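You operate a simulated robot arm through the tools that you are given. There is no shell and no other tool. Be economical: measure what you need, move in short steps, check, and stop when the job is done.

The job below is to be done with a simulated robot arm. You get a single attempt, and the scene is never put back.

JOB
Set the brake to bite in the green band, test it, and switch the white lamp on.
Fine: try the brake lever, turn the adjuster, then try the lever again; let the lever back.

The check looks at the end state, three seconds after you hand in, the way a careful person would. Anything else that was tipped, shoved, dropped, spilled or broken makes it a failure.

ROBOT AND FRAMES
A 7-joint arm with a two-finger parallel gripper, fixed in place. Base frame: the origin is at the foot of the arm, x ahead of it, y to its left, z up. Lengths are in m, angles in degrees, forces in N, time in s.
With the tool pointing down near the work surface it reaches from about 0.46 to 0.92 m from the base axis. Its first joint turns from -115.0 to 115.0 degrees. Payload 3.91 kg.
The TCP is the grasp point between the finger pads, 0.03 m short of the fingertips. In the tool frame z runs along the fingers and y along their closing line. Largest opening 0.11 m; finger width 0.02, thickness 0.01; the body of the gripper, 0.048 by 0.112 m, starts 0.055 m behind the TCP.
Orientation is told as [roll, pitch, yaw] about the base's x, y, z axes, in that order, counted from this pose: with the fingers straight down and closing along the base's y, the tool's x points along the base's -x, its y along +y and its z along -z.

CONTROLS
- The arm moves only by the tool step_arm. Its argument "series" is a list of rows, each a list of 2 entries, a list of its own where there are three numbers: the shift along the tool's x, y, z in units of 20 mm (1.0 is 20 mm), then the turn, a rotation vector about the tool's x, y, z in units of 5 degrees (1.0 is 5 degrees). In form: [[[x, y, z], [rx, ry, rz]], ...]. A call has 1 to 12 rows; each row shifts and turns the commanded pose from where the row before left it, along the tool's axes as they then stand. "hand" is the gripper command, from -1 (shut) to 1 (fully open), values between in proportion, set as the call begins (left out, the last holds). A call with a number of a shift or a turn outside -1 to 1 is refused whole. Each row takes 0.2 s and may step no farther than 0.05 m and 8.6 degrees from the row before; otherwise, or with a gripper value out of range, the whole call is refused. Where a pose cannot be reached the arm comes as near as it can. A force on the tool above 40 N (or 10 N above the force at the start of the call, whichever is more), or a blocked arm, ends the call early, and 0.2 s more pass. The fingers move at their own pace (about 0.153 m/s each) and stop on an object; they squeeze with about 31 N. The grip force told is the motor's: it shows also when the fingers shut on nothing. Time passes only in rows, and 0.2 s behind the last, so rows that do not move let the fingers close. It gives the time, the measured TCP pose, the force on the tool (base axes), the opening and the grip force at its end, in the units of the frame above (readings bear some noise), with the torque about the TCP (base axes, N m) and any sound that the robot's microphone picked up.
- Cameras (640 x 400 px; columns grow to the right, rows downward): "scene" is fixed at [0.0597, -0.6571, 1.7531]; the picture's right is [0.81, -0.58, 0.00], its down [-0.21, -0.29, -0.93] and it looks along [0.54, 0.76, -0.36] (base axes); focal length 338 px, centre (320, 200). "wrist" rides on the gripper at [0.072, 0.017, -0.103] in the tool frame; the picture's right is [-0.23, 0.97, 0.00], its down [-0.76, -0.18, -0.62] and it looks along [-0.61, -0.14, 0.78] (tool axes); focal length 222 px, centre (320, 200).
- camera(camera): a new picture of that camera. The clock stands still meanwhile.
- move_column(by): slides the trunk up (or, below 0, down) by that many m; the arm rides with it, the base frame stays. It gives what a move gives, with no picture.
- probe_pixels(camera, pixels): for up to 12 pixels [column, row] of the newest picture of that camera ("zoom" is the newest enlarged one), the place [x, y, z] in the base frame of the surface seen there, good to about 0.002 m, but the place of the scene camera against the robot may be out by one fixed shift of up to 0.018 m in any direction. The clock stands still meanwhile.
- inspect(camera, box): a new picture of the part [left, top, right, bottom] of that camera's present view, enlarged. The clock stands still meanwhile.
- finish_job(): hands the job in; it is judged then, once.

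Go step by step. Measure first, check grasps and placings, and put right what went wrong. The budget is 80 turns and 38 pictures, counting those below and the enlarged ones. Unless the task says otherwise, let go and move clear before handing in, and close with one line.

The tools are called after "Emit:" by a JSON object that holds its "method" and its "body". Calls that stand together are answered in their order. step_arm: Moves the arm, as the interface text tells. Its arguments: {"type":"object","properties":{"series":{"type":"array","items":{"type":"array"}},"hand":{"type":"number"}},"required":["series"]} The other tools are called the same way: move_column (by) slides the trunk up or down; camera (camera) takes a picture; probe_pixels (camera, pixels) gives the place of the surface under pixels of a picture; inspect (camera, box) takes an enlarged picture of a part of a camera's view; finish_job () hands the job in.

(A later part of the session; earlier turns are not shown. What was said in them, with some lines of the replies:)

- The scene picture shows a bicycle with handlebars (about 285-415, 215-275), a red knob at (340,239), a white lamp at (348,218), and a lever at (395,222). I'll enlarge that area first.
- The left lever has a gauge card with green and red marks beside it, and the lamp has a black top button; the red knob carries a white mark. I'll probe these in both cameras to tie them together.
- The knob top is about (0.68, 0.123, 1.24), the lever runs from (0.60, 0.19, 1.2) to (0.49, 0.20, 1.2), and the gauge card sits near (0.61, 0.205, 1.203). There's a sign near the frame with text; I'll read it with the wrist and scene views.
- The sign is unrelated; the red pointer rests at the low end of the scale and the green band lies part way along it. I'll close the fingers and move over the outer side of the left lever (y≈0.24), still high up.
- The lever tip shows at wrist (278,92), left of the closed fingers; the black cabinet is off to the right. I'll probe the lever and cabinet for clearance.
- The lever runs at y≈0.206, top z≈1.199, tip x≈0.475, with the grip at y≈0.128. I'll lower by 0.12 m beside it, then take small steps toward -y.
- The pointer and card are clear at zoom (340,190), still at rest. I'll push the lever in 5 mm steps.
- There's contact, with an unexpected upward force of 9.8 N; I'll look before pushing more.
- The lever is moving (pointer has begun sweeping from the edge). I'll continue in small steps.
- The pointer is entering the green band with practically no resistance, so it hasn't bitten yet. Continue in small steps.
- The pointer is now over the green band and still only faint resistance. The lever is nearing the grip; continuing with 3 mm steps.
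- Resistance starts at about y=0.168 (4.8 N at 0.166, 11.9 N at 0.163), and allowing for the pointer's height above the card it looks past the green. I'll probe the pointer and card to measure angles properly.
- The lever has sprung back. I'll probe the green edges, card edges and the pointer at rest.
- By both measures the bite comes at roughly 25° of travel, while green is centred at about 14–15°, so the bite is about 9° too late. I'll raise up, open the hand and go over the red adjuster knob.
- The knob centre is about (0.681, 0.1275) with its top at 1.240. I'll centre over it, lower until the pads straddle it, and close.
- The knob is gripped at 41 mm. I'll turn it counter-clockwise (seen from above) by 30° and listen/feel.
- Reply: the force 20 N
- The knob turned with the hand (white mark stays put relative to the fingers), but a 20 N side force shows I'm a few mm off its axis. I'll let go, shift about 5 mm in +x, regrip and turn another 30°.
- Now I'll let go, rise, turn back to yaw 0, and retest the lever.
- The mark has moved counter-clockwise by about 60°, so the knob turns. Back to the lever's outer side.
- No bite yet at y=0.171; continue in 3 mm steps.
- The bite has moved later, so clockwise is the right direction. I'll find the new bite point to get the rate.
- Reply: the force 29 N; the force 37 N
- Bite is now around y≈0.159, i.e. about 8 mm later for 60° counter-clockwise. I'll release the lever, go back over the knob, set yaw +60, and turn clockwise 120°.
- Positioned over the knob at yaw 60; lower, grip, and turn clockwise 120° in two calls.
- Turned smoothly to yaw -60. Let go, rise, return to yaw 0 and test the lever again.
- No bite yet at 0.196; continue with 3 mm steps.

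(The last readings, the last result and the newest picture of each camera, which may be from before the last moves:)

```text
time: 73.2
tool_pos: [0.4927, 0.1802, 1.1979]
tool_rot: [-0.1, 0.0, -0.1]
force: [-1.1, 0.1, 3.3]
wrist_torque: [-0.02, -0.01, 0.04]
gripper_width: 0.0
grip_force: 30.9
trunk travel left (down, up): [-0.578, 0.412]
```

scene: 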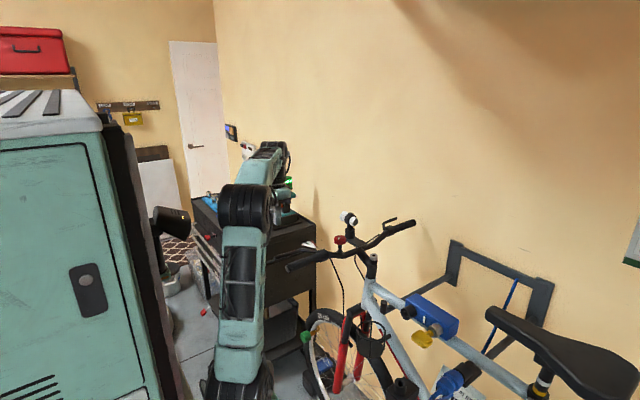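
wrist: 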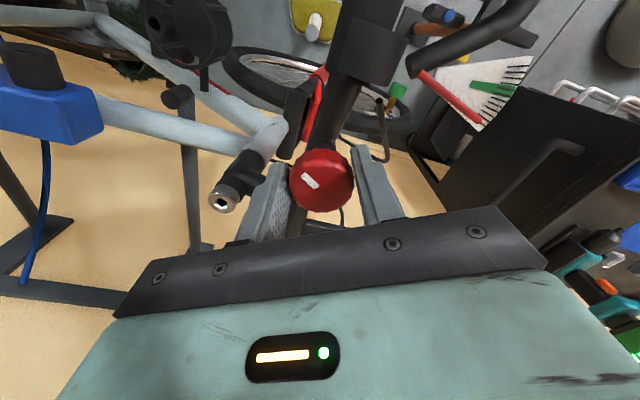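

Emit:
{"method": "step_arm", "body": {"series": [[[0, -0.1, 0], [0, 0, 0]], [[0, 0, 0], [0, 0, 0]]]}}

Emit:
{"method": "step_arm", "body": {"series": [[[0, -0.1, 0], [0, 0, 0]], [[0, 0, 0], [0, 0, 0]]]}}

Emit:
{"method": "step_arm", "body": {"series": [[[0, -0.1, 0], [0, 0, 0]], [[0, 0, 0], [0, 0, 0]]]}}

Emit:
{"method": "step_arm", "body": {"series": [[[0, -0.1, 0], [0, 0, 0]], [[0, 0, 0], [0, 0, 0]]]}}

```text
time: 73.8
tool_pos: [0.4916, 0.1776, 1.1979]
tool_rot: [-0.1, 0.0, 0.0]
force: [0.1, 1.2, 2.4]
wrist_torque: [-0.03, 0.0, 0.0]
gripper_width: 0.0002
grip_force: 30.3
trunk travel left (down, up): [-0.578, 0.412]
```

```text
time: 74.4
tool_pos: [0.4924, 0.1765, 1.1972]
tool_rot: [-0.1, 0.1, 0.0]
force: [0.5, 6.6, 5.2]
wrist_torque: [-0.08, -0.05, 0.09]
gripper_width: 0.0
grip_force: 31.4
trunk travel left (down, up): [-0.578, 0.412]
```

```text
time: 75.0
tool_pos: [0.4922, 0.1763, 1.198]
tool_rot: [0.0, 0.1, 0.1]
force: [-4.7, 12.0, 3.4]
wrist_torque: [0.0, -0.04, 0.07]
gripper_width: 0.0
grip_force: 30.9
trunk travel left (down, up): [-0.578, 0.412]
```

```text
time: 75.6
tool_pos: [0.4916, 0.1745, 1.201]
tool_rot: [0.1, -0.1, 0.1]
force: [-4.3, 20.1, 10.4]
wrist_torque: [-0.15, -0.11, 0.17]
gripper_width: 0.0
grip_force: 31.0
trunk travel left (down, up): [-0.578, 0.412]
```

Bite is now at about y=0.178, i.e. 0.157 mm per degree. I'll read the pointer right here against the green.

Emit:
{"method": "inspect", "body": {"camera": "scene", "box": [296, 235, 328, 255]}}

Emit:
{"method": "probe_pixels", "body": {"camera": "zoom", "pixels": [[400, 237], [370, 222], [340, 209], [300, 190], [270, 177], [250, 167], [235, 160], [225, 155]]}}

```text
16.00 times, centred on (312, 245) of scene
```

zoom: 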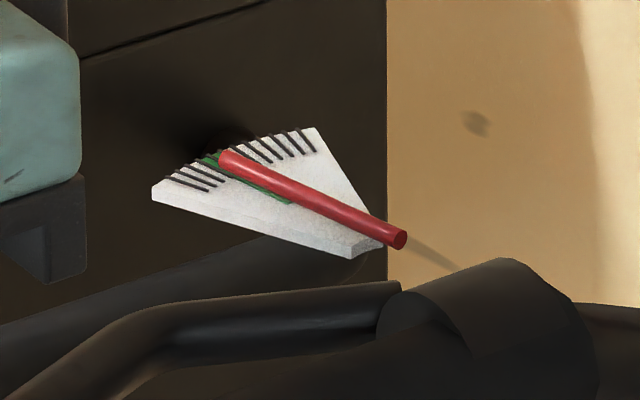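

```text
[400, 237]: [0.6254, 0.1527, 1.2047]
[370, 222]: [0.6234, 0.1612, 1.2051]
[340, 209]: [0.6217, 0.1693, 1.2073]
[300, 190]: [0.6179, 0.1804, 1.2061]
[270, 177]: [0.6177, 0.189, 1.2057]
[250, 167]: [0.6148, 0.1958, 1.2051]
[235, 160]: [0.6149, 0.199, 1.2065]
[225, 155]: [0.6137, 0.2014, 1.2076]
```

At 20 N the pointer sits about 6° past the green centre, and first bite is about 4–5° late. That calls for roughly 65° more clockwise; back to the knob.

Emit:
{"method": "step_arm", "body": {"series": [[[0, 0.5, 0], [0, 0, 0]], [[0, 0.5, 0], [0, 0, 0]], [[0, 0.5, 0], [0, 0, 0]], [[0, 0.5, 0], [0, 0, 0]], [[0, 0.5, 0], [0, 0, 0]], [[0, 0.5, 0], [0, 0, 0]], [[0, 0.4, 0], [0, 0, 0]]]}}

Emit:
{"method": "move_column", "body": {"by": 0.151}}

Emit:
{"method": "step_arm", "body": {"series": [[[-0.96, -0.575, 0], [0, 0, 0]], [[-0.96, -0.575, 0], [0, 0, 0]], [[-0.96, -0.575, 0], [0, 0, 0]], [[-0.96, -0.575, 0], [0, 0, 0]], [[-0.96, -0.575, 0], [0, 0, 0]], [[-0.96, -0.575, 0], [0, 0, 0]], [[-0.96, -0.575, 0], [0, 0, 0]], [[-0.96, -0.575, 0], [0, 0, 0]], [[-0.96, -0.575, 0], [0, 0, 0]], [[-0.96, -0.575, 0], [0, 0, 0]]], "hand": 0.6}}

Emit:
{"method": "move_column", "body": {"by": -0.105}}

Emit:
{"method": "step_arm", "body": {"series": [[[0, 0, 0], [0, 0, 0]], [[0, 0, 0], [0, 0, 0]]], "hand": -1}}

Emit:
{"method": "step_arm", "body": {"series": [[[0, 0, 0], [0, 0, 1]], [[0, 0, 0], [0, 0, 1]], [[0, 0, 0], [0, 0, 1]], [[0, 0, 0], [0, 0, 1]], [[0, 0, 0], [0, 0, 1]], [[0, 0, 0], [0, 0, 1]], [[0, 0, 0], [0, 0, 1]]]}}

Emit:
{"method": "step_arm", "body": {"series": [[[0, 0, 0], [0, 0, 1]], [[0, 0, 0], [0, 0, 1]], [[0, 0, 0], [0, 0, 1]], [[0, 0, 0], [0, 0, 1]], [[0, 0, 0], [0, 0, 1]], [[0, 0, 0], [0, 0, 1]], [[0, 0, 0], [0, 0, 0]]]}}

```text
time: 77.2
tool_pos: [0.4926, 0.2393, 1.1994]
tool_rot: [0.0, -0.1, -0.1]
force: [-0.5, -0.4, -0.1]
wrist_torque: [-0.01, 0.01, -0.01]
gripper_width: 0.0
grip_force: 31.3
trunk travel left (down, up): [-0.578, 0.412]
```

```text
time: 79.0
tool_pos: [0.4928, 0.2398, 1.3512]
tool_rot: [-0.1, 0.0, 0.0]
force: [0.0, -0.2, 0.3]
wrist_torque: [0.0, -0.01, 0.01]
gripper_width: 0.0
grip_force: 31.3
trunk travel left (down, up): [-0.729, 0.261]
```

```text
time: 81.2
tool_pos: [0.6866, 0.1235, 1.3524]
tool_rot: [0.0, 0.0, 0.0]
force: [0.1, -0.5, 0.5]
wrist_torque: [-0.01, 0.0, -0.02]
gripper_width: 0.0883
grip_force: 0.1
trunk travel left (down, up): [-0.729, 0.261]
```

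```text
time: 82.5
tool_pos: [0.6856, 0.1249, 1.2472]
tool_rot: [0.1, 0.0, 0.0]
force: [0.3, -0.1, 0.0]
wrist_torque: [0.02, -0.02, -0.02]
gripper_width: 0.0881
grip_force: 0.0
trunk travel left (down, up): [-0.624, 0.366]
```

```text
time: 83.1
tool_pos: [0.685, 0.1263, 1.2468]
tool_rot: [0.1, -0.1, 0.2]
force: [2.0, 14.1, 0.8]
wrist_torque: [0.34, -0.45, 0.02]
gripper_width: 0.0417
grip_force: 45.3
trunk travel left (down, up): [-0.624, 0.366]
```

```text
time: 84.7
tool_pos: [0.685, 0.1253, 1.2475]
tool_rot: [0.2, 0.0, -35.1]
force: [9.0, 33.1, 10.9]
wrist_torque: [0.31, -0.3, 0.01]
gripper_width: 0.0414
grip_force: 44.7
trunk travel left (down, up): [-0.624, 0.366]
```

```text
time: 86.3
tool_pos: [0.6867, 0.1211, 1.2473]
tool_rot: [0.0, -0.2, -65.2]
force: [16.4, 2.0, 13.7]
wrist_torque: [-1.07, -0.91, -0.09]
gripper_width: 0.0395
grip_force: 44.7
trunk travel left (down, up): [-0.624, 0.366]
```

Turned 65° with some side force but no stop. Let go, rise, return and test the lever.

Emit:
{"method": "step_arm", "body": {"series": [[[0, 0, 0], [0, 0, 0]], [[0, 0, 0], [0, 0, 0]]], "hand": 0.6}}

Emit:
{"method": "move_column", "body": {"by": 0.105}}

Emit:
{"method": "step_arm", "body": {"series": [[[0, 0, 0], [0, 0, -1]], [[0, 0, 0], [0, 0, -1]], [[0, 0, 0], [0, 0, -1]], [[0, 0, 0], [0, 0, -1]], [[0, 0, 0], [0, 0, -1]], [[0, 0, 0], [0, 0, -1]], [[0, 0, 0], [0, 0, -1]], [[0, 0, 0], [0, 0, -1]], [[0, 0, 0], [0, 0, -1]], [[0, 0, 0], [0, 0, -1]], [[0, 0, 0], [0, 0, -1]], [[0, 0, 0], [0, 0, -1]]], "hand": -1}}

Emit:
{"method": "step_arm", "body": {"series": [[[0, 0, 0], [0, 0, -1]], [[0.958, 0.575, 0], [0, 0, 0]], [[0.958, 0.575, 0], [0, 0, 0]], [[0.958, 0.575, 0], [0, 0, 0]], [[0.958, 0.575, 0], [0, 0, 0]], [[0.958, 0.575, 0], [0, 0, 0]], [[0.958, 0.575, 0], [0, 0, 0]], [[0.958, 0.575, 0], [0, 0, 0]], [[0.958, 0.575, 0], [0, 0, 0]], [[0.958, 0.575, 0], [0, 0, 0]], [[0.958, 0.575, 0], [0, 0, 0]]]}}

Emit:
{"method": "move_column", "body": {"by": -0.151}}

Emit:
{"method": "step_arm", "body": {"series": [[[0, -0.5, 0], [0, 0, 0]], [[0, -0.5, 0], [0, 0, 0]], [[0, -0.5, 0], [0, 0, 0]], [[0, -0.5, 0], [0, 0, 0]], [[0, 0, 0], [0, 0, 0]]]}}

Emit:
{"method": "step_arm", "body": {"series": [[[0, -0.15, 0], [0, 0, 0]], [[0, 0, 0], [0, 0, 0]]]}}

Emit:
{"method": "step_arm", "body": {"series": [[[0, -0.15, 0], [0, 0, 0]], [[0, 0, 0], [0, 0, 0]]]}}

Emit:
{"method": "step_arm", "body": {"series": [[[0, -0.1, 0], [0, 0, 0]], [[0, 0, 0], [0, 0, 0]]]}}

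Emit:
{"method": "step_arm", "body": {"series": [[[0, -0.1, 0], [0, 0, 0]], [[0, 0, 0], [0, 0, 0]]]}}

```text
time: 86.9
tool_pos: [0.6848, 0.1254, 1.2471]
tool_rot: [-0.1, 0.0, -65.0]
force: [0.4, 0.5, 0.3]
wrist_torque: [-0.03, 0.0, 0.0]
gripper_width: 0.088
grip_force: 0.2
trunk travel left (down, up): [-0.624, 0.366]
```

```text
time: 88.3
tool_pos: [0.6854, 0.1242, 1.3526]
tool_rot: [-0.1, 0.0, -65.0]
force: [0.0, -0.7, -0.1]
wrist_torque: [0.01, 0.02, 0.03]
gripper_width: 0.0881
grip_force: 0.1
trunk travel left (down, up): [-0.729, 0.261]
```

```text
time: 90.9
tool_pos: [0.6852, 0.1266, 1.352]
tool_rot: [0.0, 0.0, -4.8]
force: [-0.8, 1.0, 0.3]
wrist_torque: [0.01, -0.01, -0.01]
gripper_width: 0.0002
grip_force: 31.0
trunk travel left (down, up): [-0.729, 0.261]
```

```text
time: 93.3
tool_pos: [0.4938, 0.2403, 1.3542]
tool_rot: [0.0, 0.0, 0.0]
force: [0.6, 1.0, -0.2]
wrist_torque: [0.01, 0.02, 0.0]
gripper_width: 0.0
grip_force: 30.9
trunk travel left (down, up): [-0.729, 0.261]
```

```text
time: 95.1
tool_pos: [0.4947, 0.2404, 1.2015]
tool_rot: [-0.1, 0.0, 0.0]
force: [0.8, 0.3, -0.8]
wrist_torque: [0.02, 0.01, -0.02]
gripper_width: 0.0002
grip_force: 31.1
trunk travel left (down, up): [-0.578, 0.412]
```

```text
time: 96.3
tool_pos: [0.493, 0.1998, 1.2022]
tool_rot: [0.0, 0.0, 0.0]
force: [-0.7, 0.8, 0.2]
wrist_torque: [0.03, 0.0, 0.02]
gripper_width: 0.0001
grip_force: 31.2
trunk travel left (down, up): [-0.578, 0.412]
```

```text
time: 96.9
tool_pos: [0.4935, 0.1977, 1.203]
tool_rot: [0.1, 0.0, 0.0]
force: [-1.5, 1.5, 0.1]
wrist_torque: [0.01, 0.05, -0.01]
gripper_width: 0.0
grip_force: 30.7
trunk travel left (down, up): [-0.578, 0.412]
```

```text
time: 97.5
tool_pos: [0.4937, 0.1929, 1.2024]
tool_rot: [0.0, 0.0, 0.0]
force: [-0.2, 0.4, -0.9]
wrist_torque: [0.03, -0.01, 0.0]
gripper_width: 0.0001
grip_force: 31.1
trunk travel left (down, up): [-0.578, 0.412]
```

```text
time: 98.1
tool_pos: [0.4926, 0.1912, 1.2029]
tool_rot: [0.0, -0.1, 0.0]
force: [0.1, 1.1, -0.9]
wrist_torque: [0.05, 0.02, 0.03]
gripper_width: 0.0002
grip_force: 30.7
trunk travel left (down, up): [-0.578, 0.412]
```

```text
time: 98.7
tool_pos: [0.4939, 0.1891, 1.2016]
tool_rot: [0.1, 0.0, 0.0]
force: [-1.7, 0.5, -0.1]
wrist_torque: [0.02, 0.0, -0.01]
gripper_width: 0.0
grip_force: 30.8
trunk travel left (down, up): [-0.578, 0.412]
```

No bite yet at 0.189; a few more 2 mm steps.

Emit:
{"method": "step_arm", "body": {"series": [[[0, -0.1, 0], [0, 0, 0]], [[0, 0, 0], [0, 0, 0]]]}}

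Emit:
{"method": "step_arm", "body": {"series": [[[0, -0.1, 0], [0, 0, 0]], [[0, 0, 0], [0, 0, 0]]]}}

Emit:
{"method": "inspect", "body": {"camera": "scene", "box": [296, 235, 328, 255]}}

```text
time: 99.3
tool_pos: [0.4935, 0.1881, 1.2017]
tool_rot: [0.1, 0.0, 0.0]
force: [-0.3, 6.2, 2.7]
wrist_torque: [0.03, -0.03, 0.07]
gripper_width: 0.0
grip_force: 30.7
trunk travel left (down, up): [-0.578, 0.412]
```

```text
time: 99.9
tool_pos: [0.494, 0.1875, 1.2016]
tool_rot: [0.0, 0.0, 0.1]
force: [-0.9, 14.6, -1.6]
wrist_torque: [0.1, 0.03, 0.13]
gripper_width: 0.0
grip_force: 30.5
trunk travel left (down, up): [-0.578, 0.412]
```

```text
16.00 times, centred on (312, 245) of scene
```

zoom: 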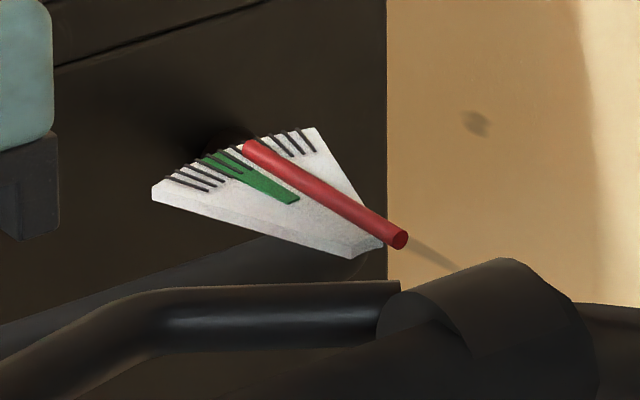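

Bite starts at about y=0.189. Visually the pointer is at or slightly on the early side of the green; I'll probe both in this picture to compare directions without parallax.

Emit:
{"method": "probe_pixels", "body": {"camera": "zoom", "pixels": [[256, 150], [270, 159], [285, 168], [300, 178], [315, 187], [330, 196], [345, 206], [360, 215], [375, 225], [390, 233], [265, 154], [350, 209]]}}

Emit:
{"method": "probe_pixels", "body": {"camera": "zoom", "pixels": [[236, 161], [250, 170], [265, 179], [280, 188], [295, 196], [243, 165], [209, 163], [225, 172], [240, 180], [255, 188], [270, 195], [288, 202]]}}

Emit:
{"method": "probe_pixels", "body": {"camera": "zoom", "pixels": [[214, 157], [222, 161], [231, 165], [240, 170], [250, 176], [260, 181], [270, 187], [280, 192], [290, 198], [180, 180], [200, 188], [315, 140]]}}

```text
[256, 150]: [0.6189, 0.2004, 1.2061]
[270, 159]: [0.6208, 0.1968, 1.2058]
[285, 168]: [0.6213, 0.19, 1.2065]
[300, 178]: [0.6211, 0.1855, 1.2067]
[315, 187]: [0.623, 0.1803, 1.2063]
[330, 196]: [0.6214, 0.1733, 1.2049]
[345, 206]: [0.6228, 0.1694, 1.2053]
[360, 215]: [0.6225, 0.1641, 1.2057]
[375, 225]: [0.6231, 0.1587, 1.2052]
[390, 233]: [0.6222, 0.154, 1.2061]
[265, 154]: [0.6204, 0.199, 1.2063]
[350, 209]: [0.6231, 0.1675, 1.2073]
```

```text
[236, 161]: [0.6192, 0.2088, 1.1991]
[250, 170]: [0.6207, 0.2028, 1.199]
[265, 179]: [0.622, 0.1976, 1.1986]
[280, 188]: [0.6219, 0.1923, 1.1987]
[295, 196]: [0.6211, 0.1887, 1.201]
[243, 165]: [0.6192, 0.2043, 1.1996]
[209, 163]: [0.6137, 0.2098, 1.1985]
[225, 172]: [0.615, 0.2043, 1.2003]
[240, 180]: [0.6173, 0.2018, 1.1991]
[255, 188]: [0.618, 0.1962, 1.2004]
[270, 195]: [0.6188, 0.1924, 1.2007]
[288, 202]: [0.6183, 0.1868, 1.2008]
```

```text
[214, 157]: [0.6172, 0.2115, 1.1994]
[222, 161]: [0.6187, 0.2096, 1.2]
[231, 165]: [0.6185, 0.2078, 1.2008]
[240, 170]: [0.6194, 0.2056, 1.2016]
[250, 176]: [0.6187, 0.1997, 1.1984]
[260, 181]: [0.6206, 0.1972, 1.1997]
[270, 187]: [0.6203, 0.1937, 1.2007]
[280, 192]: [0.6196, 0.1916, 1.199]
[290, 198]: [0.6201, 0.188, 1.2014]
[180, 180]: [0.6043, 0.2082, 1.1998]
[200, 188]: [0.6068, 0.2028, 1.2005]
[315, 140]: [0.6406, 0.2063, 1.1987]
```

The pointer lies in the green but about 2° to the early side at bite, close to the edge. I'll back the adjuster off about 28° counter-clockwise to centre it.

Emit:
{"method": "step_arm", "body": {"series": [[[0, 0.5, 0], [0, 0, 0]], [[0, 0.5, 0], [0, 0, 0]], [[0, 0.5, 0], [0, 0, 0]], [[0, 0.5, 0], [0, 0, 0]], [[0, 0.5, 0], [0, 0, 0]], [[0, 0.2, 0], [0, 0, 0]]]}}

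Emit:
{"method": "move_column", "body": {"by": 0.151}}

Emit:
{"method": "step_arm", "body": {"series": [[[-0.96, -0.565, 0], [0, 0, 0]], [[-0.96, -0.565, 0], [0, 0, 0]], [[-0.96, -0.565, 0], [0, 0, 0]], [[-0.96, -0.565, 0], [0, 0, 0]], [[-0.96, -0.565, 0], [0, 0, 0]], [[-0.96, -0.565, 0], [0, 0, 0]], [[-0.96, -0.565, 0], [0, 0, 0]], [[-0.96, -0.565, 0], [0, 0, 0]], [[-0.96, -0.565, 0], [0, 0, 0]], [[-0.96, -0.565, 0], [0, 0, 0]]], "hand": 0.6}}

Emit:
{"method": "move_column", "body": {"by": -0.107}}

Emit:
{"method": "step_arm", "body": {"series": [[[0, 0, 0], [0, 0, 0]], [[0, 0, 0], [0, 0, 0]]], "hand": -1}}

Emit:
{"method": "step_arm", "body": {"series": [[[0, 0, 0], [0, 0, -0.95]], [[0, 0, 0], [0, 0, -0.95]], [[0, 0, 0], [0, 0, -0.95]], [[0, 0, 0], [0, 0, -0.95]], [[0, 0, 0], [0, 0, -0.95]], [[0, 0, 0], [0, 0, -0.95]], [[0, 0, 0], [0, 0, 0]]]}}

Emit:
{"method": "step_arm", "body": {"series": [[[0, 0, 0], [0, 0, 0]], [[0, 0, 0], [0, 0, 0]]], "hand": 0.6}}

Emit:
{"method": "move_column", "body": {"by": 0.107}}

```text
time: 101.3
tool_pos: [0.4939, 0.2394, 1.2017]
tool_rot: [0.0, 0.0, 0.0]
force: [0.6, -0.2, -0.2]
wrist_torque: [-0.01, -0.02, -0.02]
gripper_width: 0.0
grip_force: 31.0
trunk travel left (down, up): [-0.578, 0.412]
```

```text
time: 103.0
tool_pos: [0.4935, 0.239, 1.3515]
tool_rot: [-0.1, -0.1, 0.0]
force: [-0.1, -0.4, -0.3]
wrist_torque: [-0.05, 0.02, -0.01]
gripper_width: 0.0
grip_force: 30.9
trunk travel left (down, up): [-0.729, 0.261]
```

```text
time: 105.2
tool_pos: [0.6866, 0.1269, 1.3532]
tool_rot: [0.0, -0.1, 0.0]
force: [-0.7, 0.9, 0.7]
wrist_torque: [-0.02, 0.0, -0.01]
gripper_width: 0.0881
grip_force: 0.0
trunk travel left (down, up): [-0.729, 0.261]
```

```text
time: 106.6
tool_pos: [0.6865, 0.1272, 1.2454]
tool_rot: [0.0, -0.1, 0.0]
force: [-0.2, 0.5, -0.7]
wrist_torque: [0.0, 0.0, -0.01]
gripper_width: 0.088
grip_force: 0.2
trunk travel left (down, up): [-0.622, 0.368]
```

```text
time: 107.2
tool_pos: [0.6867, 0.1264, 1.2452]
tool_rot: [0.0, 0.0, 0.0]
force: [0.2, -1.6, 0.8]
wrist_torque: [0.23, 0.33, 0.02]
gripper_width: 0.0407
grip_force: 45.0
trunk travel left (down, up): [-0.622, 0.368]
```

```text
time: 108.8
tool_pos: [0.6869, 0.128, 1.2469]
tool_rot: [0.0, -0.2, 28.6]
force: [-0.3, 3.4, 8.6]
wrist_torque: [-0.39, 0.86, 0.07]
gripper_width: 0.0407
grip_force: 44.8
trunk travel left (down, up): [-0.622, 0.368]
```

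```text
time: 109.4
tool_pos: [0.6867, 0.1273, 1.2462]
tool_rot: [0.1, 0.0, 28.5]
force: [-0.4, 0.8, 0.3]
wrist_torque: [0.03, 0.0, 0.0]
gripper_width: 0.088
grip_force: 0.0
trunk travel left (down, up): [-0.622, 0.368]
```

```text
time: 110.8
tool_pos: [0.6873, 0.1274, 1.3509]
tool_rot: [-0.1, 0.1, 28.5]
force: [0.6, 0.0, 0.1]
wrist_torque: [-0.05, 0.0, 0.03]
gripper_width: 0.088
grip_force: 0.1
trunk travel left (down, up): [-0.729, 0.261]
```

Clean turn. Back to the lever for the test pull, with fine steps from y≈0.189.

Emit:
{"method": "step_arm", "body": {"series": [[[0, 0, 0], [0, 0, 0.95]], [[0, 0, 0], [0, 0, 0.95]], [[0, 0, 0], [0, 0, 0.95]], [[0, 0, 0], [0, 0, 0.95]], [[0, 0, 0], [0, 0, 0.95]], [[0, 0, 0], [0, 0, 0.95]]], "hand": -1}}

Emit:
{"method": "step_arm", "body": {"series": [[[0.965, 0.57, 0], [0, 0, 0]], [[0.965, 0.57, 0], [0, 0, 0]], [[0.965, 0.57, 0], [0, 0, 0]], [[0.965, 0.57, 0], [0, 0, 0]], [[0.965, 0.57, 0], [0, 0, 0]], [[0.965, 0.57, 0], [0, 0, 0]], [[0.965, 0.57, 0], [0, 0, 0]], [[0.965, 0.57, 0], [0, 0, 0]], [[0.965, 0.57, 0], [0, 0, 0]], [[0.965, 0.57, 0], [0, 0, 0]]]}}

Emit:
{"method": "move_column", "body": {"by": -0.151}}

Emit:
{"method": "step_arm", "body": {"series": [[[0, -0.5, 0], [0, 0, 0]], [[0, -0.5, 0], [0, 0, 0]], [[0, -0.5, 0], [0, 0, 0]], [[0, -0.5, 0], [0, 0, 0]], [[0, -0.5, 0], [0, 0, 0]], [[0, -0.1, 0], [0, 0, 0]], [[0, 0, 0], [0, 0, 0]]]}}

Emit:
{"method": "step_arm", "body": {"series": [[[0, -0.1, 0], [0, 0, 0]], [[0, 0, 0], [0, 0, 0]]]}}

Emit:
{"method": "step_arm", "body": {"series": [[[0, -0.1, 0], [0, 0, 0]], [[0, 0, 0], [0, 0, 0]]]}}

```text
time: 112.2
tool_pos: [0.6859, 0.1268, 1.3523]
tool_rot: [0.0, 0.1, 0.0]
force: [0.8, -0.7, -0.4]
wrist_torque: [-0.01, 0.01, 0.01]
gripper_width: 0.0
grip_force: 30.4
trunk travel left (down, up): [-0.729, 0.261]
```

```text
time: 114.4
tool_pos: [0.4911, 0.241, 1.352]
tool_rot: [0.1, 0.1, 0.0]
force: [0.1, -0.1, 0.6]
wrist_torque: [-0.01, 0.0, 0.01]
gripper_width: 0.0005
grip_force: 30.7
trunk travel left (down, up): [-0.729, 0.261]
```

```text
time: 116.2
tool_pos: [0.4922, 0.24, 1.2019]
tool_rot: [0.0, 0.0, 0.0]
force: [0.2, -0.2, 0.8]
wrist_torque: [-0.01, 0.03, 0.0]
gripper_width: 0.0002
grip_force: 30.3
trunk travel left (down, up): [-0.578, 0.412]
```

```text
time: 117.8
tool_pos: [0.4921, 0.1864, 1.2005]
tool_rot: [-0.1, 0.0, -0.1]
force: [-2.5, 0.7, 0.0]
wrist_torque: [-0.02, 0.04, -0.03]
gripper_width: 0.0
grip_force: 30.8
trunk travel left (down, up): [-0.578, 0.412]
```

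```text
time: 118.4
tool_pos: [0.4917, 0.1852, 1.2004]
tool_rot: [0.0, -0.1, 0.0]
force: [-2.1, 1.5, 2.4]
wrist_torque: [0.0, -0.04, 0.01]
gripper_width: 0.0
grip_force: 31.3
trunk travel left (down, up): [-0.578, 0.412]
```

```text
time: 119.0
tool_pos: [0.4932, 0.1837, 1.1992]
tool_rot: [0.0, 0.0, -0.1]
force: [-0.7, 1.6, -0.1]
wrist_torque: [0.04, 0.0, -0.04]
gripper_width: 0.0001
grip_force: 31.3
trunk travel left (down, up): [-0.578, 0.412]
```

Emit:
{"method": "step_arm", "body": {"series": [[[0, -0.1, 0], [0, 0, 0]], [[0, 0, 0], [0, 0, 0]]]}}

Emit:
{"method": "inspect", "body": {"camera": "scene", "box": [296, 235, 328, 255]}}

Emit:
{"method": "probe_pixels", "body": {"camera": "zoom", "pixels": [[245, 158], [255, 163], [265, 168], [280, 176], [295, 184], [310, 192], [325, 199], [340, 207], [355, 215], [370, 223], [385, 230], [235, 153]]}}

Emit:
{"method": "step_arm", "body": {"series": [[[0, -0.1, 0], [0, 0, 0]], [[0, 0, 0], [0, 0, 0]]]}}

Emit:
{"method": "step_arm", "body": {"series": [[[0, -0.1, 0], [0, 0, 0]], [[0, 0, 0], [0, 0, 0]]]}}

```text
time: 119.6
tool_pos: [0.492, 0.1813, 1.201]
tool_rot: [0.0, 0.0, 0.1]
force: [1.9, 5.9, -1.1]
wrist_torque: [0.07, -0.01, 0.09]
gripper_width: 0.0
grip_force: 30.7
trunk travel left (down, up): [-0.578, 0.412]
```

```text
16.00 times, centred on (312, 245) of scene
```

zoom: 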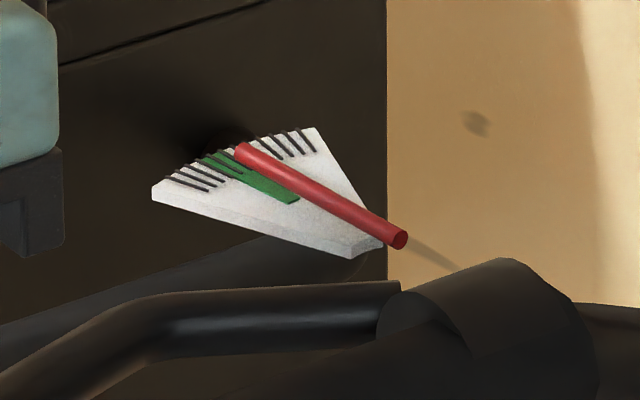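

```text
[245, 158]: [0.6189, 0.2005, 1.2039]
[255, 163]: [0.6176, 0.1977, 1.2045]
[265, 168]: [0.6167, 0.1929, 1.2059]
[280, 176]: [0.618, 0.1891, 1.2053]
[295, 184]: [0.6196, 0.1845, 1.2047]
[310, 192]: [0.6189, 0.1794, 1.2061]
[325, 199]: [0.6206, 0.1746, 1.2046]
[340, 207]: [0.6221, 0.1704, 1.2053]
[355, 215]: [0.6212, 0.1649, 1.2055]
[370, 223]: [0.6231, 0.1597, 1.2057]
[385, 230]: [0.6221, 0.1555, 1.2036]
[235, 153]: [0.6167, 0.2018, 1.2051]
```

```text
time: 120.2
tool_pos: [0.4916, 0.1821, 1.2019]
tool_rot: [0.0, 0.1, 0.1]
force: [1.5, 16.3, -2.0]
wrist_torque: [0.17, 0.03, 0.12]
gripper_width: 0.0
grip_force: 30.9
trunk travel left (down, up): [-0.578, 0.412]
```

```text
time: 120.8
tool_pos: [0.4907, 0.1801, 1.2006]
tool_rot: [-0.1, 0.1, 0.2]
force: [-2.4, 31.2, -7.3]
wrist_torque: [0.31, 0.09, 0.3]
gripper_width: 0.0001
grip_force: 30.6
trunk travel left (down, up): [-0.578, 0.412]
```

Test passed: bite starts at about y=0.183, where the pointer projects onto the middle of the green (dropped tip ≈ (240,170), green 161–179 there), and it held firm to 31 N. I'll let the lever back, rise and move beyond the lamp to view it.

Emit:
{"method": "step_arm", "body": {"series": [[[0, 0.5, 0], [0, 0, 0]], [[0, 0.5, 0], [0, 0, 0]], [[0, 0.5, 0], [0, 0, 0]], [[0, 0.5, 0], [0, 0, 0]], [[0, 0.5, 0], [0, 0, 0]], [[0, 0.5, 0], [0, 0, 0]], [[0, 0.2, 0], [0, 0, 0]]]}}

Emit:
{"method": "move_column", "body": {"by": 0.2}}

Emit:
{"method": "step_arm", "body": {"series": [[[-1, 0, 0], [0, 0, 0]], [[-1, 0, 0], [0, 0, 0]], [[-1, 0, 0], [0, 0, 0]], [[-1, 0, 0], [0, 0, 0]], [[-1, 0, 0], [0, 0, 0]], [[-1, 0, 0], [0, 0, 0]], [[-1, 0, 0], [0, 0, 0]], [[-1, 0, 0], [0, 0, 0]], [[-1, 0, 0], [0, 0, 0]], [[-1, 0, 0], [0, 0, 0]], [[-1, 0, 0], [0, 0, 0]], [[-1, 0, 0], [0, 0, 0]]]}}

Emit:
{"method": "step_arm", "body": {"series": [[[-1, 0, 0], [0, 0, 0]], [[-1, 0, 0], [0, 0, 0]], [[-1, 0, 0], [0, 0, 0]], [[-1, 0, 0], [0, 0, 0]], [[-1, 0, 0], [0, 0, 0]]]}}

Emit:
{"method": "camera", "body": {"camera": "wrist"}}

Emit:
{"method": "camera", "body": {"camera": "scene"}}

```text
time: 122.4
tool_pos: [0.4903, 0.2418, 1.2]
tool_rot: [0.0, -0.1, -0.1]
force: [0.0, 0.2, -0.5]
wrist_torque: [0.0, 0.0, 0.01]
gripper_width: 0.0
grip_force: 30.7
trunk travel left (down, up): [-0.578, 0.412]
```

```text
time: 124.5
tool_pos: [0.4922, 0.2419, 1.3996]
tool_rot: [0.0, 0.0, 0.0]
force: [0.0, 0.5, -0.7]
wrist_torque: [0.03, 0.01, 0.06]
gripper_width: 0.0001
grip_force: 31.0
trunk travel left (down, up): [-0.778, 0.212]
```

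```text
time: 127.1
tool_pos: [0.7056, 0.232, 1.3911]
tool_rot: [0.0, 0.0, 0.2]
force: [0.0, 0.1, -0.6]
wrist_torque: [-0.08, -0.02, 0.02]
gripper_width: 0.0002
grip_force: 30.7
out of reach, approached as far as the arm can: row 11, 12
trunk travel left (down, up): [-0.778, 0.212]
```

```text
time: 128.3
tool_pos: [0.7292, 0.2159, 1.3831]
tool_rot: [0.0, 0.1, 0.0]
force: [0.0, 1.2, 0.1]
wrist_torque: [-0.05, 0.0, -0.01]
gripper_width: 0.0
grip_force: 30.9
out of reach, approached as far as the arm can: row 1, 2, 3, 4, 5
trunk travel left (down, up): [-0.778, 0.212]
```

```text
12 pictures are left
```

wrist: 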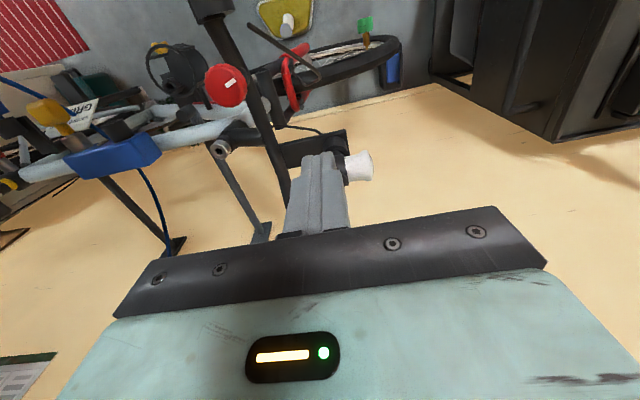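

```text
11 pictures are left
```

scene: 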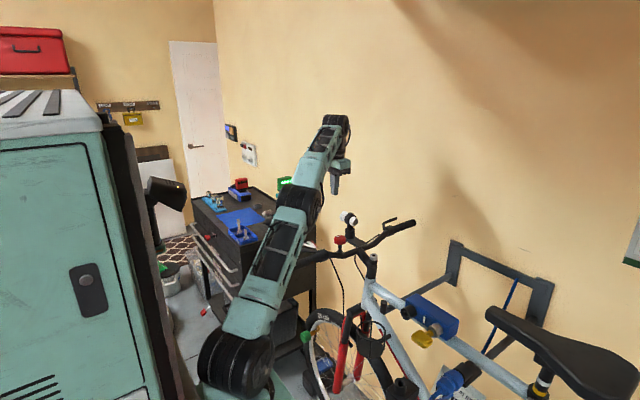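

The lever is back and the lamp is visible at wrist (358,165), but the arm ran out of reach at this height. Raising the trunk and lowering with the arm should restore reach.

Emit:
{"method": "probe_pixels", "body": {"camera": "wrist", "pixels": [[358, 165], [340, 143], [345, 158], [371, 165], [350, 180], [340, 170]]}}

Emit:
{"method": "move_column", "body": {"by": 0.2}}

Emit:
{"method": "step_arm", "body": {"series": [[[0, 0, 1], [0, 0, 0]], [[0, 0, 1], [0, 0, 0]], [[0, 0, 1], [0, 0, 0]], [[0, 0, 1], [0, 0, 0]], [[0, 0, 1], [0, 0, 0]]]}}

```text
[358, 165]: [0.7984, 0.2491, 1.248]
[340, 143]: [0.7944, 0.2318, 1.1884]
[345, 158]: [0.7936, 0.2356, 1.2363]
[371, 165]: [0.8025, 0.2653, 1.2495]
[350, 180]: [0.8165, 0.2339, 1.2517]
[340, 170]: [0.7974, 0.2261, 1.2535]
```

```text
time: 130.5
tool_pos: [0.7301, 0.2151, 1.585]
tool_rot: [0.0, 0.0, 0.0]
force: [0.2, 0.3, -0.1]
wrist_torque: [0.02, 0.01, 0.01]
gripper_width: 0.0001
grip_force: 30.6
trunk travel left (down, up): [-0.978, 0.012]
```

```text
time: 131.7
tool_pos: [0.73, 0.2159, 1.4847]
tool_rot: [-0.1, 0.0, 0.1]
force: [-0.1, -0.5, 0.2]
wrist_torque: [0.01, -0.04, 0.02]
gripper_width: 0.0
grip_force: 31.1
trunk travel left (down, up): [-0.978, 0.012]
```

Command follows the actual pose. Now down to 1.40 and forward to x≈0.85 to view the lamp.

Emit:
{"method": "step_arm", "body": {"series": [[[0, 0, 1], [0, 0, 0]], [[0, 0, 1], [0, 0, 0]], [[0, 0, 1], [0, 0, 0]], [[0, 0, 1], [0, 0, 0]], [[-1, 0, 0], [0, 0, 0]], [[-1, 0, 0], [0, 0, 0]], [[-1, 0, 0], [0, 0, 0]], [[-1, 0, 0], [0, 0, 0]], [[-1, 0, 0], [0, 0, 0]], [[-1, 0, 0], [0, 0, 0]]]}}

Emit:
{"method": "camera", "body": {"camera": "wrist"}}

```text
time: 133.9
tool_pos: [0.8347, 0.2036, 1.3996]
tool_rot: [0.0, 0.1, 0.1]
force: [0.1, -0.1, 0.2]
wrist_torque: [0.0, 0.0, 0.0]
gripper_width: 0.0
grip_force: 30.8
out of reach, approached as far as the arm can: row 10
trunk travel left (down, up): [-0.978, 0.012]
```

```text
10 pictures are left
```

wrist: 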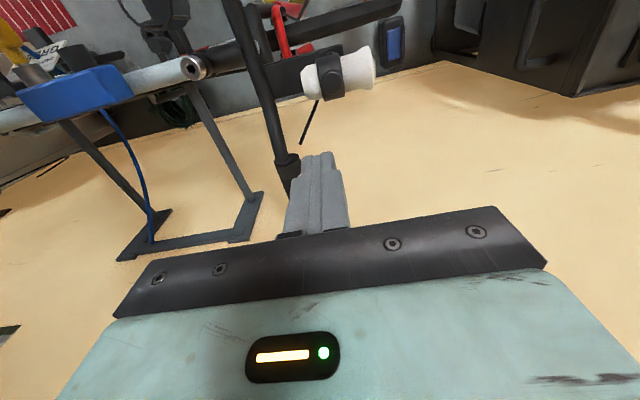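

Emit:
{"method": "inspect", "body": {"camera": "wrist", "box": [285, 30, 395, 110]}}

Emit:
{"method": "probe_pixels", "body": {"camera": "wrist", "pixels": [[326, 62], [332, 70], [328, 82], [336, 90], [322, 70], [345, 75], [307, 80], [360, 68], [328, 76], [335, 60]]}}

```text
5.00 times, centred on (340, 70) of wrist
```

zoom: 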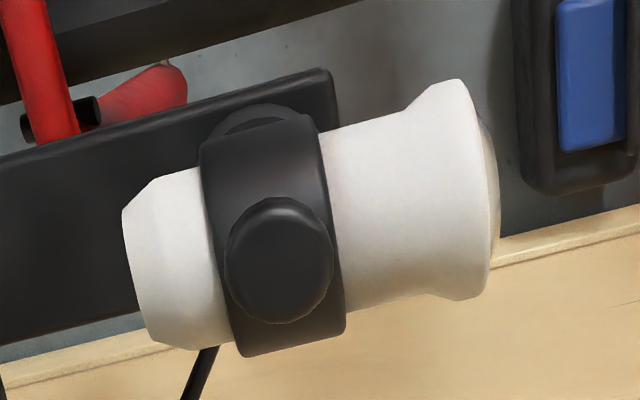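

```text
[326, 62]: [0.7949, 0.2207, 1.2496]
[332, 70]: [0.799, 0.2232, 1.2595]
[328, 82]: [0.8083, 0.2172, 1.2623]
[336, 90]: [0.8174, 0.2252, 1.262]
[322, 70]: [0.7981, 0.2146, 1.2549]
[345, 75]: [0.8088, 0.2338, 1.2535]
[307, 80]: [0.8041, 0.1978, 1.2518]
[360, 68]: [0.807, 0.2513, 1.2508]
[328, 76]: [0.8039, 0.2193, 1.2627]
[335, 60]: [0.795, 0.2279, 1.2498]
```

The lamp's button is centred at (0.808, 0.2205), top z 1.2625. I'll go over it with closed fingertips and stop about 1 cm above.

Emit:
{"method": "step_arm", "body": {"series": [[[0.668, 0.423, 0], [0, 0, 0]], [[0.667, 0.422, 0], [0, 0, 0]], [[0, 0, 1], [0, 0, 0]], [[0, 0, 1], [0, 0, 0]], [[0, 0, 1], [0, 0, 0]], [[0, 0, 1], [0, 0, 0]], [[0, 0, 0.8], [0, 0, 0]]]}}

Emit:
{"method": "inspect", "body": {"camera": "scene", "box": [316, 190, 380, 230]}}

```text
time: 135.5
tool_pos: [0.8355, 0.2375, 1.3123]
tool_rot: [-0.1, 0.1, 0.0]
force: [-0.7, 0.9, -0.3]
wrist_torque: [0.0, -0.02, 0.01]
gripper_width: 0.0
grip_force: 31.0
out of reach, approached as far as the arm can: row 1, 2, 3, 4, 5, 6
trunk travel left (down, up): [-0.978, 0.012]
```

```text
10.00 times, centred on (348, 210) of scene
```

zoom: 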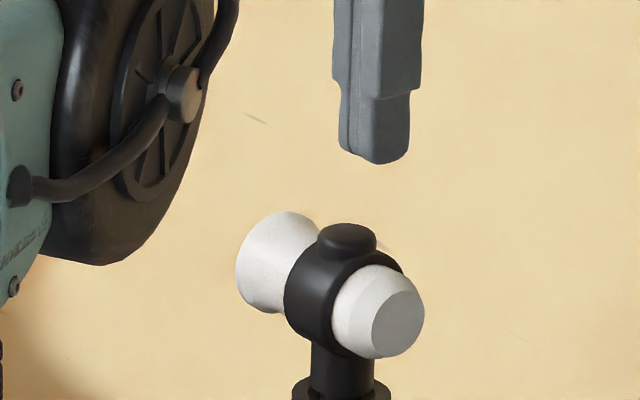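

The pose ended at (0.8355, 0.2375, 1.312), now back in reach. I'll correct by −27 mm in x and −17 mm in y.

Emit:
{"method": "step_arm", "body": {"series": [[[0.69, -0.425, 0], [0, 0, 0]], [[0.685, -0.425, 0], [0, 0, 0]], [[0, 0, 0], [0, 0, 0]]]}}

```text
time: 136.3
tool_pos: [0.8358, 0.2375, 1.312]
tool_rot: [-0.1, -0.1, 0.0]
force: [-0.5, -0.3, 0.2]
wrist_torque: [0.04, 0.01, 0.03]
gripper_width: 0.0002
grip_force: 31.4
out of reach, approached as far as the arm can: row 1, 2
trunk travel left (down, up): [-0.978, 0.012]
```

The arm didn't move, though that should be closer; I'll try rising straight up to free it.

Emit:
{"method": "step_arm", "body": {"series": [[[0, 0, -0.5], [0, 0, 0]], [[0, 0, -0.5], [0, 0, 0]], [[0, 0, -0.5], [0, 0, 0]]]}}

Emit:
{"method": "step_arm", "body": {"series": [[[0.5, 0, 0], [0, 0, 0]], [[0.5, 0, 0], [0, 0, 0]]]}}

```text
time: 137.1
tool_pos: [0.8348, 0.2345, 1.3418]
tool_rot: [0.0, 0.1, 0.0]
force: [-0.9, -0.5, -0.2]
wrist_torque: [0.01, 0.0, 0.01]
gripper_width: 0.0
grip_force: 31.3
trunk travel left (down, up): [-0.978, 0.012]
```

```text
time: 137.7
tool_pos: [0.8166, 0.2372, 1.3429]
tool_rot: [0.0, -0.1, 0.0]
force: [-0.2, -0.7, -0.2]
wrist_torque: [-0.02, 0.04, -0.02]
gripper_width: 0.0
grip_force: 30.9
trunk travel left (down, up): [-0.978, 0.012]
```

That freed it; now the rest of the shift, then check.

Emit:
{"method": "step_arm", "body": {"series": [[[0.22, -0.4, 0], [0, 0, 0]], [[0.22, -0.4, 0], [0, 0, 0]], [[0, 0, 0], [0, 0, 0]]]}}

Emit:
{"method": "step_arm", "body": {"series": [[[0, 0, 0.5], [0, 0, 0]], [[0, 0, 0.5], [0, 0, 0]], [[0, 0, 0.5], [0, 0, 0]], [[0, 0, 0], [0, 0, 0]]]}}

```text
time: 138.5
tool_pos: [0.8083, 0.2218, 1.3428]
tool_rot: [0.0, 0.0, 0.1]
force: [-0.1, 0.9, -0.7]
wrist_torque: [0.0, -0.01, -0.02]
gripper_width: 0.0001
grip_force: 31.3
trunk travel left (down, up): [-0.978, 0.012]
```

```text
time: 139.5
tool_pos: [0.8093, 0.2206, 1.3127]
tool_rot: [0.1, 0.0, 0.1]
force: [-0.1, 0.3, -0.6]
wrist_torque: [0.0, 0.02, 0.0]
gripper_width: 0.0001
grip_force: 31.5
trunk travel left (down, up): [-0.978, 0.012]
```

Well placed at (0.809, 0.2206, 1.3127), fingertips about 2 cm above the button. I'll descend 17 mm, then 1 mm steps.

Emit:
{"method": "step_arm", "body": {"series": [[[0, 0, 0.4], [0, 0, 0]], [[0, 0, 0.4], [0, 0, 0]], [[0, 0, 0], [0, 0, 0]]]}}

Emit:
{"method": "step_arm", "body": {"series": [[[0, 0, 0.1], [0, 0, 0]], [[0, 0, 0.1], [0, 0, 0]], [[0, 0, 0], [0, 0, 0]]]}}

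Emit:
{"method": "step_arm", "body": {"series": [[[0, 0, 0.1], [0, 0, 0]], [[0, 0, 0], [0, 0, 0]]]}}

```text
time: 140.3
tool_pos: [0.8077, 0.2196, 1.2984]
tool_rot: [-0.1, 0.1, -0.1]
force: [-0.2, -0.6, -0.9]
wrist_torque: [-0.01, -0.02, 0.0]
gripper_width: 0.0
grip_force: 31.0
trunk travel left (down, up): [-0.978, 0.012]
```

```text
time: 141.1
tool_pos: [0.8087, 0.221, 1.2941]
tool_rot: [0.0, -0.1, 0.0]
force: [0.1, 0.1, 1.2]
wrist_torque: [0.01, 0.01, -0.02]
gripper_width: 0.0
grip_force: 31.0
trunk travel left (down, up): [-0.978, 0.012]
```

```text
time: 141.7
tool_pos: [0.8076, 0.2203, 1.2913]
tool_rot: [0.0, 0.0, 0.0]
force: [0.4, -0.2, 0.7]
wrist_torque: [0.0, 0.01, 0.03]
gripper_width: 0.0001
grip_force: 31.7
trunk travel left (down, up): [-0.978, 0.012]
```

Emit:
{"method": "step_arm", "body": {"series": [[[0, 0, 0.08], [0, 0, 0]], [[0, 0, 0], [0, 0, 0]]]}}

Emit:
{"method": "step_arm", "body": {"series": [[[0, 0, 0.08], [0, 0, 0]], [[0, 0, 0], [0, 0, 0]]]}}

Emit:
{"method": "inspect", "body": {"camera": "scene", "box": [316, 190, 380, 230]}}

```text
time: 142.3
tool_pos: [0.8077, 0.2208, 1.2891]
tool_rot: [0.1, 0.0, 0.0]
force: [-0.6, 0.4, 1.2]
wrist_torque: [0.02, 0.03, -0.01]
gripper_width: 0.0
grip_force: 30.9
trunk travel left (down, up): [-0.978, 0.012]
heard: click
```

```text
time: 142.9
tool_pos: [0.8077, 0.2214, 1.2876]
tool_rot: [0.0, 0.0, 0.0]
force: [-0.4, -0.8, 0.5]
wrist_torque: [0.01, -0.02, -0.04]
gripper_width: 0.0
grip_force: 30.7
trunk travel left (down, up): [-0.978, 0.012]
```

```text
10.00 times, centred on (348, 210) of scene
```

zoom: 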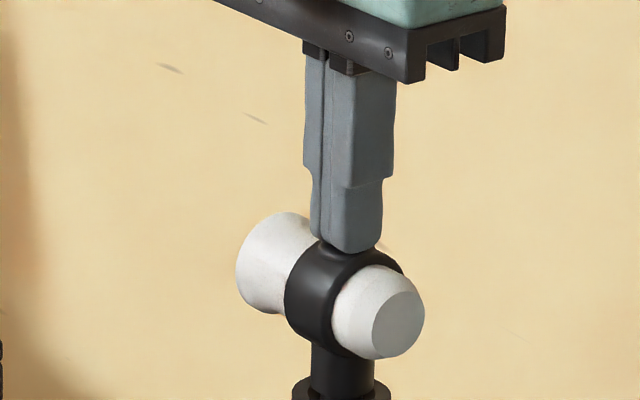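

A click was heard as the button went down. I'll rise straight up and check whether the lamp is lit.

Emit:
{"method": "step_arm", "body": {"series": [[[0, 0, -0.5], [0, 0, 0]], [[0, 0, -0.5], [0, 0, 0]], [[0, 0, -1], [0, 0, 0]], [[0, 0, -1], [0, 0, 0]], [[0, 0, -1], [0, 0, 0]], [[0, 0, -1], [0, 0, 0]]]}}

Emit:
{"method": "inspect", "body": {"camera": "scene", "box": [280, 180, 408, 260]}}

Emit:
{"method": "inspect", "body": {"camera": "wrist", "box": [250, 20, 450, 145]}}

```text
time: 144.3
tool_pos: [0.8077, 0.2221, 1.3871]
tool_rot: [-0.1, -0.1, 0.1]
force: [0.2, 0.1, 0.1]
wrist_torque: [0.03, 0.03, -0.01]
gripper_width: 0.0002
grip_force: 30.9
trunk travel left (down, up): [-0.978, 0.012]
```

```text
5.00 times, centred on (344, 220) of scene
```

zoom: 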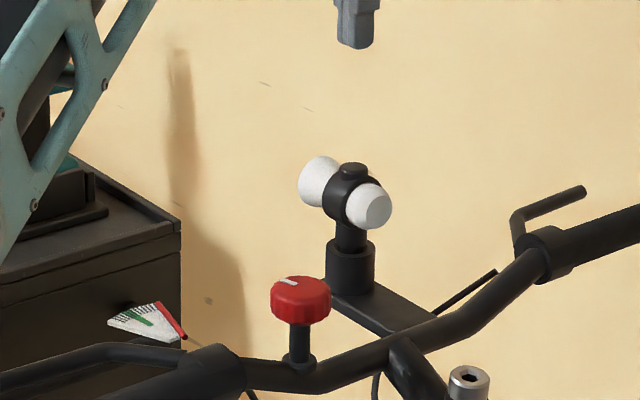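

```text
3.20 times, centred on (350, 82) of wrist
```

zoom: 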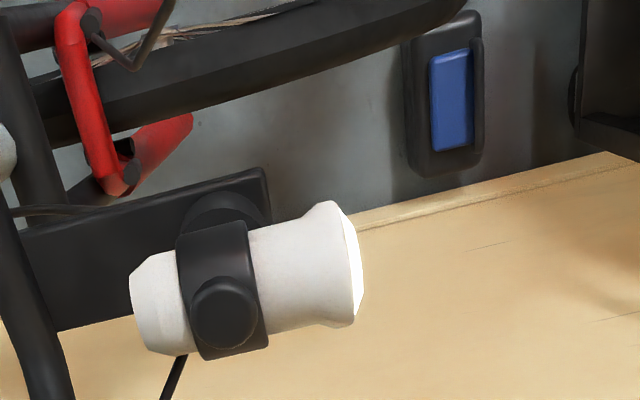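

The front lens at zoom (355,265) now shows glowing white where it was grey before, the pointer and lever are back at rest, and the hand is clear above. Handing in.

Emit:
{"method": "finish_job", "body": {}}

```text
The job is handed in.
```

The job is handed in: I turned the red adjuster until the brake bit near the middle of the green band, test-pulled the lever to about 31 N and let it back, and switched the white lamp on (click heard, lens lit).
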